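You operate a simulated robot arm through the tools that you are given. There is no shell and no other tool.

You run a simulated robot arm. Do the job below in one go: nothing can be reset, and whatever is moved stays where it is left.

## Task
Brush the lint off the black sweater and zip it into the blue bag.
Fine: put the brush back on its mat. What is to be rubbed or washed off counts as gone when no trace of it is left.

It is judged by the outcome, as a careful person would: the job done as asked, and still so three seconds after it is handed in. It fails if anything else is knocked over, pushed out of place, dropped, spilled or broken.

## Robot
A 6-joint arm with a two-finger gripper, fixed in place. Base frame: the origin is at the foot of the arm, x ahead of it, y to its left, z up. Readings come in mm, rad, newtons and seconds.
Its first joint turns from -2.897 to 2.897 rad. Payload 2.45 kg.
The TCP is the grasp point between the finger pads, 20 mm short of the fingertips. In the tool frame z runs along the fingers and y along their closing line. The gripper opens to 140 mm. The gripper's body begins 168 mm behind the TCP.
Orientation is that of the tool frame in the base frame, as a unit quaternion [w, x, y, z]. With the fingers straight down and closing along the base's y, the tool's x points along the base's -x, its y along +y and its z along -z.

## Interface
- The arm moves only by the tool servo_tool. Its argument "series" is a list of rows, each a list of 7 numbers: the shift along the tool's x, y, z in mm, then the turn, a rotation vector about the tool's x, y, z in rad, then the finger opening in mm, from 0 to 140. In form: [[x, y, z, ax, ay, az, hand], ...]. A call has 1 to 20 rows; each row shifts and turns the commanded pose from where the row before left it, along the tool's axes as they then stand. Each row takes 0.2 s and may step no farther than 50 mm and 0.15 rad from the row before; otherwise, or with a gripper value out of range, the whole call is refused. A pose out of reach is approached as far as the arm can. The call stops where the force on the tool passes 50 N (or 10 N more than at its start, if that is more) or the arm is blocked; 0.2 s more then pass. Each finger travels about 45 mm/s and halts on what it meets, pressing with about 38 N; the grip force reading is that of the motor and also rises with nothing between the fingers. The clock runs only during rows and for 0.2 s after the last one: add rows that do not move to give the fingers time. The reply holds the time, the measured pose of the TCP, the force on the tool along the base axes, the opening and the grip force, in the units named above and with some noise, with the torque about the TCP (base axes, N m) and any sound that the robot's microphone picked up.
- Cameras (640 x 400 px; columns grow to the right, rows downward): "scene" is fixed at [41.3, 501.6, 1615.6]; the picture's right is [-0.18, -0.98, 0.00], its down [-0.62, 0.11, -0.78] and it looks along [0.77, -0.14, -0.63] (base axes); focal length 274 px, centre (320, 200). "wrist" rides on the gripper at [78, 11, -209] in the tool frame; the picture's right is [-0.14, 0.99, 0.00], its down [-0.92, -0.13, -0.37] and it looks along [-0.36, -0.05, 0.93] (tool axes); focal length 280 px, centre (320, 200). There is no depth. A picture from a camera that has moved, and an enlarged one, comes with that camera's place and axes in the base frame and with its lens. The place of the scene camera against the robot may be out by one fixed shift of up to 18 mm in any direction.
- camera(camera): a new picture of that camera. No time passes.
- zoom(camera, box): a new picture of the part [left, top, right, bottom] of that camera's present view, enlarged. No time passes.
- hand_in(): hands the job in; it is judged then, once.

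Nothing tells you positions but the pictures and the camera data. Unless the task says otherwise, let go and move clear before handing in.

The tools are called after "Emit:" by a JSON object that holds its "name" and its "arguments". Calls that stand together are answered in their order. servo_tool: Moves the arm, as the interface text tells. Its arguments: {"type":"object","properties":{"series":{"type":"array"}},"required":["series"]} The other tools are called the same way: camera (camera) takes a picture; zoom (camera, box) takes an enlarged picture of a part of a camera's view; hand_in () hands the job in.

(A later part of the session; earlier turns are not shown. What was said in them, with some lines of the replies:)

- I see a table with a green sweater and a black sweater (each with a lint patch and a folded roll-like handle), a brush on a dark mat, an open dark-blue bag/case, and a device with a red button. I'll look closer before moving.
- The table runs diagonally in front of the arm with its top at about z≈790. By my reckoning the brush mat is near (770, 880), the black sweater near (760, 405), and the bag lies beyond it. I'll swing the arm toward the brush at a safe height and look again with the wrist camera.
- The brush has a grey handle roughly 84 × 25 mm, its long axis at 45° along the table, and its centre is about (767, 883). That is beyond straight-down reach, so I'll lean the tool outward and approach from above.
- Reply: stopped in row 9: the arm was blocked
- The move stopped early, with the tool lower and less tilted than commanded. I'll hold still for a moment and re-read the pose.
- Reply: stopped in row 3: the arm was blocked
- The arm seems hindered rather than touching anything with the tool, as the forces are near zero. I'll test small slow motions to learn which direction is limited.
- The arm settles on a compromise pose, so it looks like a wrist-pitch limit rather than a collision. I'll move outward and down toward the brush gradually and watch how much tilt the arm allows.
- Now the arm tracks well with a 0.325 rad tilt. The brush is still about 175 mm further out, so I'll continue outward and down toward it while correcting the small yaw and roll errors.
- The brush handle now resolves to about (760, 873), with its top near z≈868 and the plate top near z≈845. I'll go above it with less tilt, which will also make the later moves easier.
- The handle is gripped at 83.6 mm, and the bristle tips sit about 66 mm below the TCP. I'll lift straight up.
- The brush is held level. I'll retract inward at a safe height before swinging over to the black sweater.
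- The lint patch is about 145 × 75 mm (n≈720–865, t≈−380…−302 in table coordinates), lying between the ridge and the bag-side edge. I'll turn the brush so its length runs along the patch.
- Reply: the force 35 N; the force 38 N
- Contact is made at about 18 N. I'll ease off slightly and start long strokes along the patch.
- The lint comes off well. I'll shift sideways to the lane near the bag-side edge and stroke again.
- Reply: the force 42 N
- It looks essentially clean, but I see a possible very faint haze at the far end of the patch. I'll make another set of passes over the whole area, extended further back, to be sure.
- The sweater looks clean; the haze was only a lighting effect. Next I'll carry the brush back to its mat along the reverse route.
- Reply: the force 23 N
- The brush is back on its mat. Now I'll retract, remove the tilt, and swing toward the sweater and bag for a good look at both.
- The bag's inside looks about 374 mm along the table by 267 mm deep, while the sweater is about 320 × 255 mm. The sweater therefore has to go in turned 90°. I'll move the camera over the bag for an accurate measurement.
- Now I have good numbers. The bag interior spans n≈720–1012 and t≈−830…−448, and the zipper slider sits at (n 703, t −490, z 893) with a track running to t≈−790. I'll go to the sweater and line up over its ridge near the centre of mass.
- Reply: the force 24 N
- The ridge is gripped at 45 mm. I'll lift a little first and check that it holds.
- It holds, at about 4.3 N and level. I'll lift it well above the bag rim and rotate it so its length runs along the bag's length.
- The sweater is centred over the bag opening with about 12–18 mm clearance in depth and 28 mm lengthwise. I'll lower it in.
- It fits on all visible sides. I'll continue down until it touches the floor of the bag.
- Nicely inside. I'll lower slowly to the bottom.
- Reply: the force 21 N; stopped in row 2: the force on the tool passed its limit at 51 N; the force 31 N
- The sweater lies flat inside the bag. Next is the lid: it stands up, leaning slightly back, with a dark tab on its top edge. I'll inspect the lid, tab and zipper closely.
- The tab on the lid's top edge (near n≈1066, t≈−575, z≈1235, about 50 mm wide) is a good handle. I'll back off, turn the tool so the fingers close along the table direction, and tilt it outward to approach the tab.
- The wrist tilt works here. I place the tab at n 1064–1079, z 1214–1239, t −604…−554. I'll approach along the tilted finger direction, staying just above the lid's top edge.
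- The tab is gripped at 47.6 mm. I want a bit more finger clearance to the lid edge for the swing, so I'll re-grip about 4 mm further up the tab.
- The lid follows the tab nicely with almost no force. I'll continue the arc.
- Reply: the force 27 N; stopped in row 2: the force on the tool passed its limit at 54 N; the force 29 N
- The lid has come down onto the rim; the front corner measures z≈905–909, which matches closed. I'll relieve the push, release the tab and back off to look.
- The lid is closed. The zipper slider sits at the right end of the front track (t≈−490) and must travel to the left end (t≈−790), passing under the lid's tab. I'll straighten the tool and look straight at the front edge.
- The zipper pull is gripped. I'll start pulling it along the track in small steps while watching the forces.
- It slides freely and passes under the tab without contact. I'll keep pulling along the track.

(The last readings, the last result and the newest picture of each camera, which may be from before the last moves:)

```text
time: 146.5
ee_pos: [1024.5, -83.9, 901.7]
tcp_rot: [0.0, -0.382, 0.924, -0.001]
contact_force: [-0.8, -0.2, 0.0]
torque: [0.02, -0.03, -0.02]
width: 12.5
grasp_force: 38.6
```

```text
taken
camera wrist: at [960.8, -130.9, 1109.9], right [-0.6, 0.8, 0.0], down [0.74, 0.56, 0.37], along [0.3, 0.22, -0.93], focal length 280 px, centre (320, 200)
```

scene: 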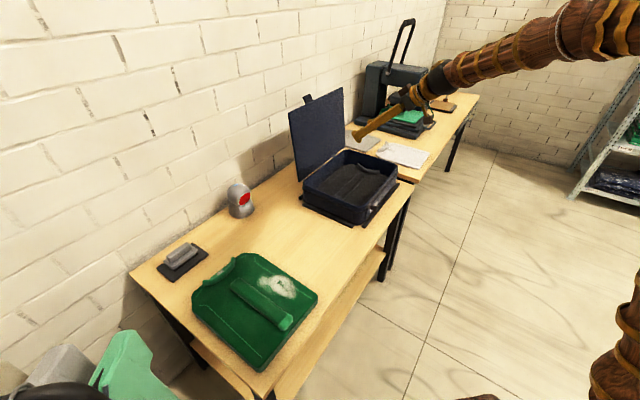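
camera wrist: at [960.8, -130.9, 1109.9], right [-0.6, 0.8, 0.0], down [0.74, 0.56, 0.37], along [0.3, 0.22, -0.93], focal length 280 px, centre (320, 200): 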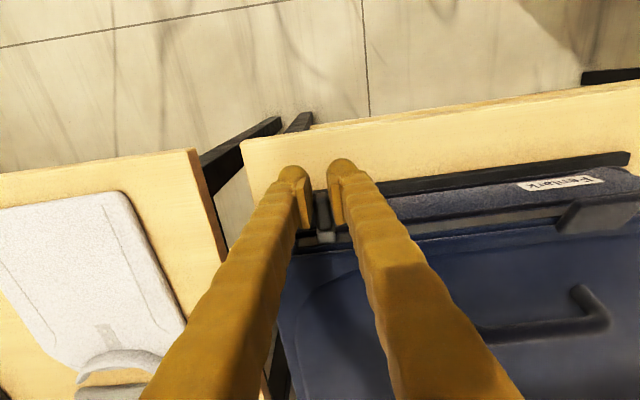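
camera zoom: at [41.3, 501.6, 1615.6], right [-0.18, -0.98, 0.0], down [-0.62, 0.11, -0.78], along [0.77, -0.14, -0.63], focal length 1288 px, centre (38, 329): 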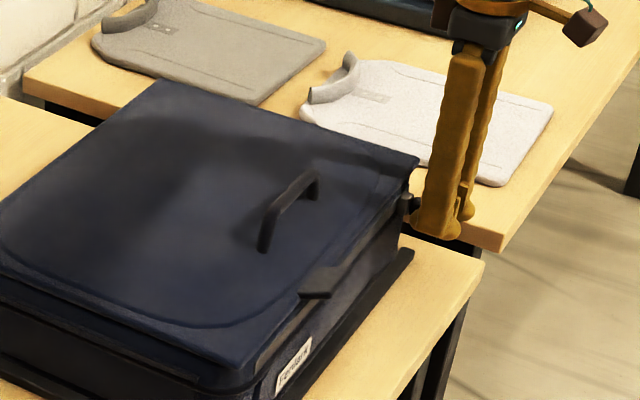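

Emit:
{"name": "servo_tool", "arguments": {"series": [[0, -2.5, 0, 0, 0, 0, 5], [0, -2.5, 0, 0, 0, 0, 5], [0, 0, 0, 0, 0, 0, 5]]}}

Emit:
{"name": "servo_tool", "arguments": {"series": [[0, -2.5, 0, 0, 0, 0, 5], [0, -2.5, 0, 0, 0, 0, 5], [0, 0, 0, 0, 0, 0, 5]]}}

Emit:
{"name": "zoom", "arguments": {"camera": "scene", "box": [370, 140, 430, 190]}}

Emit:
{"name": "zoom", "arguments": {"camera": "wrist", "box": [230, 170, 410, 290]}}

```text
time: 147.3
ee_pos: [1027.8, -87.9, 900.4]
tcp_rot: [0.0, -0.382, 0.924, -0.001]
contact_force: [0.4, 0.7, 0.5]
torque: [-0.03, 0.0, -0.01]
width: 12.8
grasp_force: 37.8
```

```text
time: 148.1
ee_pos: [1031.2, -89.7, 902.0]
tcp_rot: [0.001, -0.383, 0.924, -0.001]
contact_force: [-1.6, 6.4, -0.3]
torque: [-0.03, 0.11, 0.04]
width: 12.7
grasp_force: 38.4
```

```text
8.00 times, centred on (400, 165) of scene
camera zoom: at [41.3, 501.6, 1615.6], right [-0.18, -0.98, 0.0], down [-0.62, 0.11, -0.78], along [0.77, -0.14, -0.63], focal length 2189 px, centre (-320, 480)
```

zoom: 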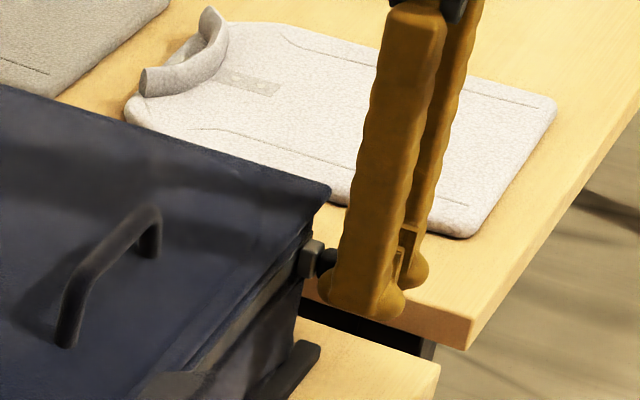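

```text
3.33 times, centred on (320, 230) of wrist
camera zoom: at [967.7, -137.2, 1109.9], right [-0.6, 0.8, 0.0], down [0.74, 0.56, 0.37], along [0.29, 0.22, -0.93], focal length 935 px, centre (320, 100)
```

zoom: 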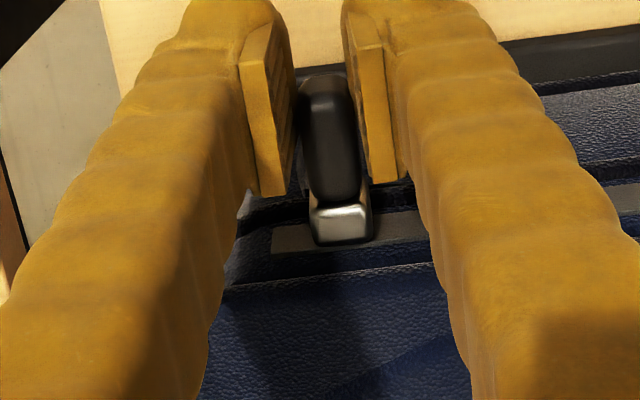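

Emit:
{"name": "servo_tool", "arguments": {"series": [[0, -1.5, 0, 0, 0, 0, 5], [0, -1.5, 0, 0, 0, 0, 5], [0, 0, 0, 0, 0, 0, 5]]}}

Emit:
{"name": "servo_tool", "arguments": {"series": [[0, -1.5, 0, 0, 0, 0, 5], [0, 0, 0, 0, 0, 0, 5]]}}

```text
time: 148.9
ee_pos: [1033.4, -91.9, 901.9]
tcp_rot: [-0.001, -0.383, 0.924, -0.001]
contact_force: [-22.3, 14.0, 0.0]
torque: [0.0, 0.35, 0.21]
width: 12.7
grasp_force: 38.1
```

```text
time: 149.5
ee_pos: [1033.0, -93.4, 901.1]
tcp_rot: [0.0, -0.384, 0.923, 0.0]
contact_force: [-23.3, 34.5, -0.3]
torque: [0.28, 0.29, 0.29]
width: 12.6
grasp_force: 38.0
```

The slider has hit its end stop at t≈−796 (about 41 N of resistance), so it's fully zipped. I'll relieve the pull, let go, and lift clear.

Emit:
{"name": "servo_tool", "arguments": {"series": [[0, 2.5, 0, 0, 0, 0, 5], [0, 0, 0, 0, 0, 0, 15], [0, 0, 0, 0, 0, 0, 25], [0, 0, 0, 0, 0, 0, 35], [0, 0, 0, 0, 0, 0, 40], [0, 0, -20, 0, 0, 0, 40], [0, 0, -35, 0, 0, 0, 40], [0, 0, -40, 0, 0, 0, 40], [0, 0, -45, 0, 0, 0, 40], [0, 0, -45, 0, 0, 0, 40], [0, 0, 0, 0, 0, 0, 40]]}}

Emit:
{"name": "camera", "arguments": {"camera": "wrist"}}

Emit:
{"name": "zoom", "arguments": {"camera": "scene", "box": [280, 120, 430, 240]}}

Emit:
{"name": "camera", "arguments": {"camera": "scene"}}

```text
time: 151.9
ee_pos: [1032.3, -90.4, 1085.8]
tcp_rot: [0.001, -0.382, 0.924, -0.001]
contact_force: [-0.3, -0.1, 0.5]
torque: [0.01, 0.0, -0.01]
width: 40.0
grasp_force: 0.1
```

```text
taken
camera wrist: at [967.5, -137.8, 1294.9], right [-0.6, 0.8, 0.0], down [0.74, 0.56, 0.37], along [0.3, 0.22, -0.93], focal length 280 px, centre (320, 200)
```

wrist: 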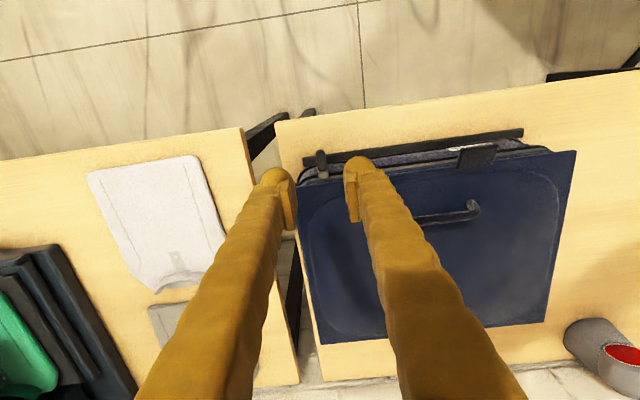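

```text
3.33 times, centred on (355, 180) of scene
camera zoom: at [41.3, 501.6, 1615.6], right [-0.18, -0.98, 0.0], down [-0.62, 0.11, -0.78], along [0.77, -0.14, -0.63], focal length 912 px, centre (203, 267)
```

zoom: 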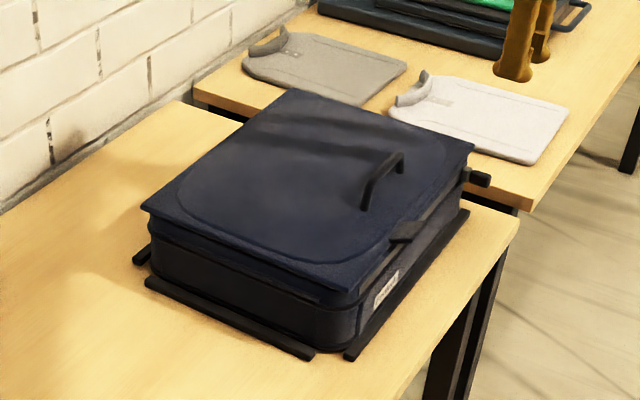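

```text
taken
```

scene: 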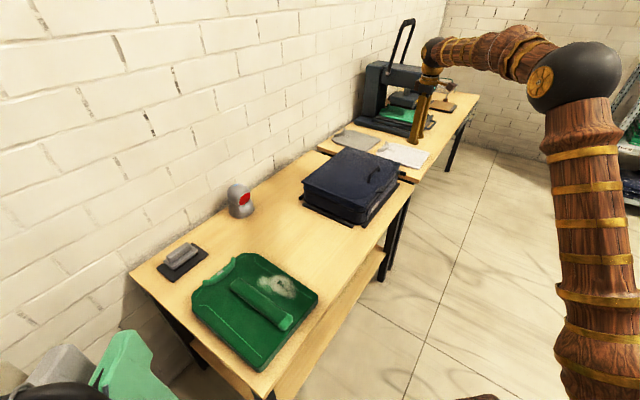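

Emit:
{"name": "zoom", "arguments": {"camera": "scene", "box": [300, 170, 370, 225]}}

Emit:
{"name": "zoom", "arguments": {"camera": "scene", "box": [350, 150, 420, 215]}}

Emit:
{"name": "zoom", "arguments": {"camera": "scene", "box": [120, 170, 330, 380]}}

```text
7.27 times, centred on (335, 198) of scene
camera zoom: at [41.3, 501.6, 1615.6], right [-0.18, -0.98, 0.0], down [-0.62, 0.11, -0.78], along [0.77, -0.14, -0.63], focal length 1990 px, centre (211, 218)
```

zoom: 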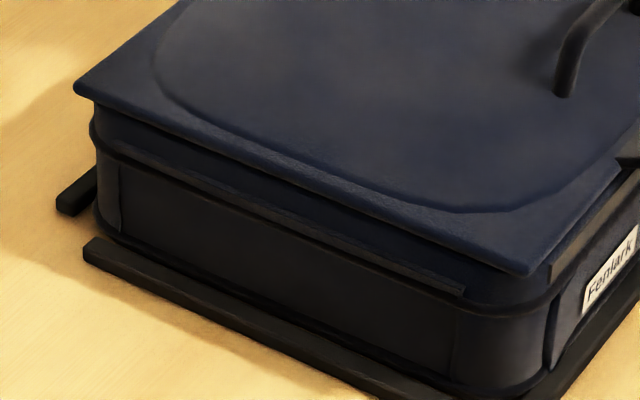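

```text
6.15 times, centred on (385, 182) of scene
camera zoom: at [41.3, 501.6, 1615.6], right [-0.18, -0.98, 0.0], down [-0.62, 0.11, -0.78], along [0.77, -0.14, -0.63], focal length 1684 px, centre (-80, 308)
```

zoom: 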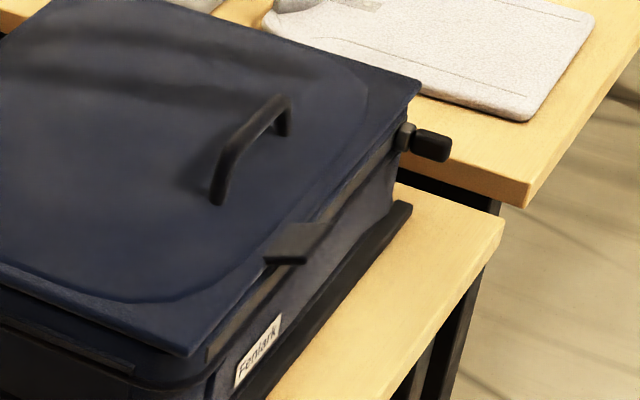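

```text
1.90 times, centred on (225, 275) of scene
camera zoom: at [41.3, 501.6, 1615.6], right [-0.18, -0.98, 0.0], down [-0.62, 0.11, -0.78], along [0.77, -0.14, -0.63], focal length 521 px, centre (501, 57)
```

zoom: 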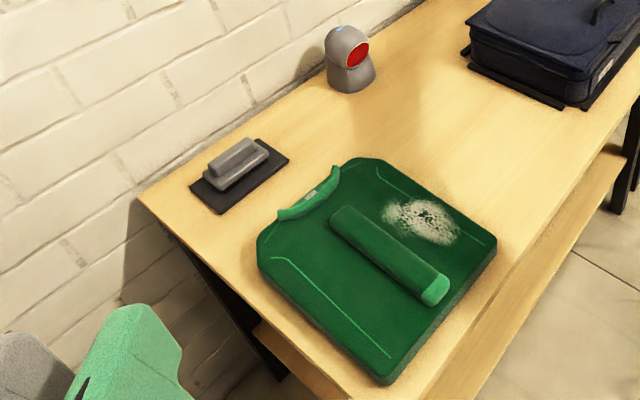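

Everything looks in order: the brush is on its mat, the lid is flat and the slider is at the far end. As a check I'll press gently on the lid's front with closed fingers to confirm it's fully seated.

Emit:
{"name": "servo_tool", "arguments": {"series": [[-10, 39, 0, 0, 0, 0, 20], [-10, 39, 0, 0, 0, 0, 0], [-10, 39, 0, 0, 0, 0, 0], [-10, 39, 0, 0, 0, 0, 0], [-10, 39, 0, 0, 0, 0, 0], [-10, 39, 0, 0, 0, 0, 0], [-10, 39, 0, 0, 0, 0, 0], [-10, 41, 0, 0, 0, 0, 0], [0, 0, 40, 0, 0, 0, 0], [0, 0, 40, 0, 0, 0, 0], [0, 0, 40, 0, 0, 0, 0], [0, 0, 10, 0, 0, 0, 0], [0, 0, 0, 0, 0, 0, 0]]}}

Emit:
{"name": "zoom", "arguments": {"camera": "scene", "box": [300, 130, 420, 225]}}

```text
time: 154.7
ee_pos: [866.7, 185.4, 955.0]
tcp_rot: [0.0, -0.383, 0.924, -0.001]
contact_force: [-1.1, 1.0, 0.0]
torque: [0.01, 0.01, 0.0]
width: 0.1
grasp_force: 29.4
```

```text
4.21 times, centred on (360, 178) of scene
camera zoom: at [41.3, 501.6, 1615.6], right [-0.18, -0.98, 0.0], down [-0.62, 0.11, -0.78], along [0.77, -0.14, -0.63], focal length 1152 px, centre (152, 295)
```

zoom: 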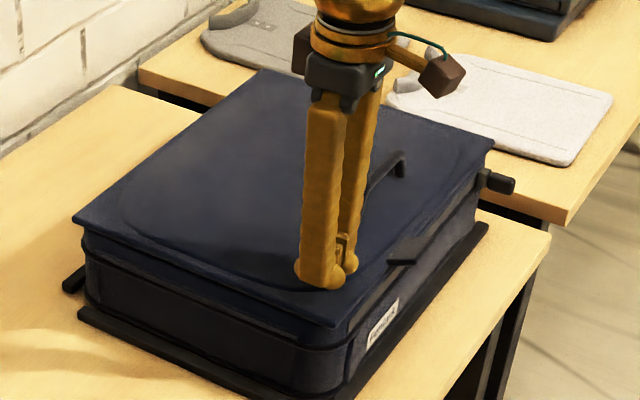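

Emit:
{"name": "servo_tool", "arguments": {"series": [[0, 0, 5, 0, 0, 0, 0], [0, 0, 5, 0, 0, 0, 0], [0, 0, 4, 0, 0, 0, 0], [0, 0, 0, 0, 0, 0, 0]]}}

Emit:
{"name": "servo_tool", "arguments": {"series": [[0, 0, 3, 0, 0, 0, 0], [0, 0, 0, 0, 0, 0, 0]]}}

Emit:
{"name": "servo_tool", "arguments": {"series": [[0, 0, 3, 0, 0, 0, 0], [0, 0, 0, 0, 0, 0, 0]]}}

```text
time: 155.7
ee_pos: [866.7, 185.9, 943.2]
tcp_rot: [0.001, -0.384, 0.923, -0.001]
contact_force: [-11.1, 1.3, 25.0]
torque: [0.08, -0.31, 0.07]
width: 0.0
grasp_force: 29.7
```

```text
time: 156.1
ee_pos: [866.2, 186.7, 942.1]
tcp_rot: [0.002, -0.383, 0.924, -0.001]
contact_force: [-13.9, 0.8, 23.1]
torque: [0.08, -0.26, 0.03]
width: 0.0
grasp_force: 29.5
stopped in row 2: the force on the tool passed its limit at 54 N (the readings are from after the stop); the commanded pose is now the measured one
```

```text
time: 156.5
ee_pos: [867.1, 186.4, 943.4]
tcp_rot: [0.003, -0.382, 0.924, -0.001]
contact_force: [-15.1, 0.4, 22.9]
torque: [0.07, -0.23, 0.06]
width: 0.0
grasp_force: 29.6
stopped in row 2: the force on the tool passed its limit at 55 N (the readings are from after the stop); the commanded pose is now the measured one
```

Emit:
{"name": "servo_tool", "arguments": {"series": [[0, 0, -15, 0, 0, 0, 0], [-40, 0, -5, 0, 0, 0, 0], [-40, 0, 0, 0, 0, 0, 0], [-40, 0, 0, 0, 0, 0, 0], [-40, 0, 0, 0, 0, 0, 0], [-40, 0, 0, 0, 0, 0, 0], [0, 0, 8, 0, 0, 0, 0], [0, 0, 4, 0, 0, 0, 0], [0, 0, 0, 0, 0, 0, 0]]}}

Emit:
{"name": "servo_tool", "arguments": {"series": [[0, 0, 2, 0, 0, 0, 0], [0, 0, 2, 0, 0, 0, 0], [0, 0, 2, 0, 0, 0, 0], [0, 0, 0, 0, 0, 0, 0]]}}

```text
time: 158.5
ee_pos: [1009.3, 327.6, 950.3]
tcp_rot: [0.002, -0.383, 0.924, -0.002]
contact_force: [0.3, -0.9, -0.2]
torque: [0.01, -0.01, 0.02]
width: 0.0
grasp_force: 29.8
```

```text
time: 159.5
ee_pos: [1008.7, 328.0, 945.7]
tcp_rot: [0.004, -0.383, 0.924, -0.002]
contact_force: [-2.2, -4.6, 20.4]
torque: [-0.25, -0.07, -0.04]
width: 0.0
grasp_force: 29.2
```

The lid top is level front to back (contact heights 943 and 945), so it's fully seated. I'll raise and move clear, then do a last check.

Emit:
{"name": "servo_tool", "arguments": {"series": [[0, 0, -20, 0, 0, 0, 0], [0, 0, -45, 0, 0, 0, 40], [0, 0, -45, 0, 0, 0, 60], [0, 0, -45, 0, 0, 0, 60], [20, 0, -40, 0, 0, 0, 60], [35, 0, -30, 0, 0, 0, 60], [40, 0, -20, 0, 0, 0, 60], [40, 0, -10, 0, 0, 0, 60], [40, 0, 0, 0, 0, 0, 60], [40, 0, 0, 0, 0, 0, 60], [40, 0, 0, 0, 0, 0, 60], [0, 0, 0, 0, 0, 0, 60], [0, 0, 0, 0, 0, 0, 60]]}}

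Emit:
{"name": "camera", "arguments": {"camera": "scene"}}

Emit:
{"name": "camera", "arguments": {"camera": "wrist"}}

Emit:
{"name": "zoom", "arguments": {"camera": "scene", "box": [280, 120, 430, 240]}}

```text
time: 162.3
ee_pos: [826.1, 147.9, 1197.2]
tcp_rot: [0.003, -0.383, 0.924, -0.003]
contact_force: [0.5, 0.3, -0.2]
torque: [0.01, 0.01, -0.01]
width: 60.4
grasp_force: 0.0
```

```text
taken
```

scene: 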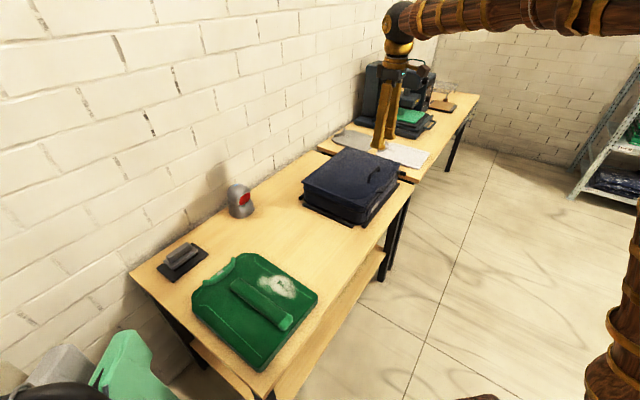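

```text
taken
camera wrist: at [761.8, 100.2, 1407.0], right [-0.6, 0.8, 0.0], down [0.74, 0.56, 0.37], along [0.3, 0.22, -0.93], focal length 280 px, centre (320, 200)
```

wrist: 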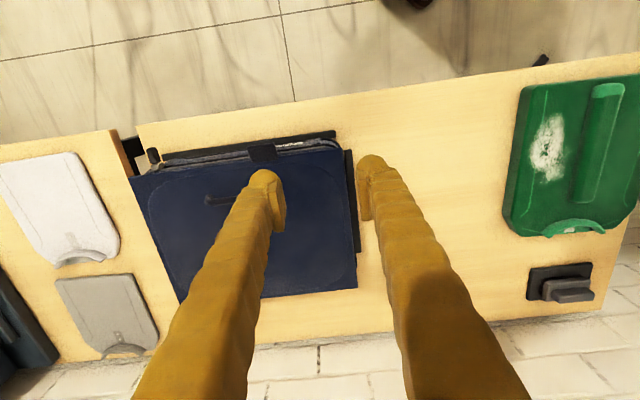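

```text
3.33 times, centred on (355, 180) of scene
camera zoom: at [41.3, 501.6, 1615.6], right [-0.18, -0.98, 0.0], down [-0.62, 0.11, -0.78], along [0.77, -0.14, -0.63], focal length 912 px, centre (203, 267)
```

zoom: 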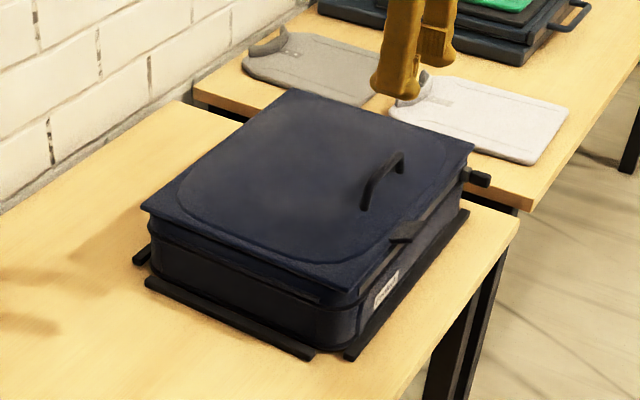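

The black sweater is brushed clean and lies flat inside the blue bag. The lid is shut and level, the zipper slider is at its far end, and the brush is back on its mat. Nothing else looks disturbed and the arm is clear, so I'm handing in.

Emit:
{"name": "hand_in", "arguments": {}}

```text
The job is handed in.
```

The black sweater is brushed and zipped into the blue bag, and I've handed the job in.

- **Lint:** two sets of brush strokes covered the whole patch, and close-up views afterwards showed no trace of lint.
- **Sweater:** it lies flat in the bag, turned 90° so it fits.
- **Bag:** the lid is down and firm under a light press, with contact at nearly the same height front and back. I pulled the zipper slider along the front until it hit its end stop.
- **Brush:** it is back on its mat.

I left the green sweater as it was. In the final views nothing else had been knocked over or moved, and the arm was clear of the table.
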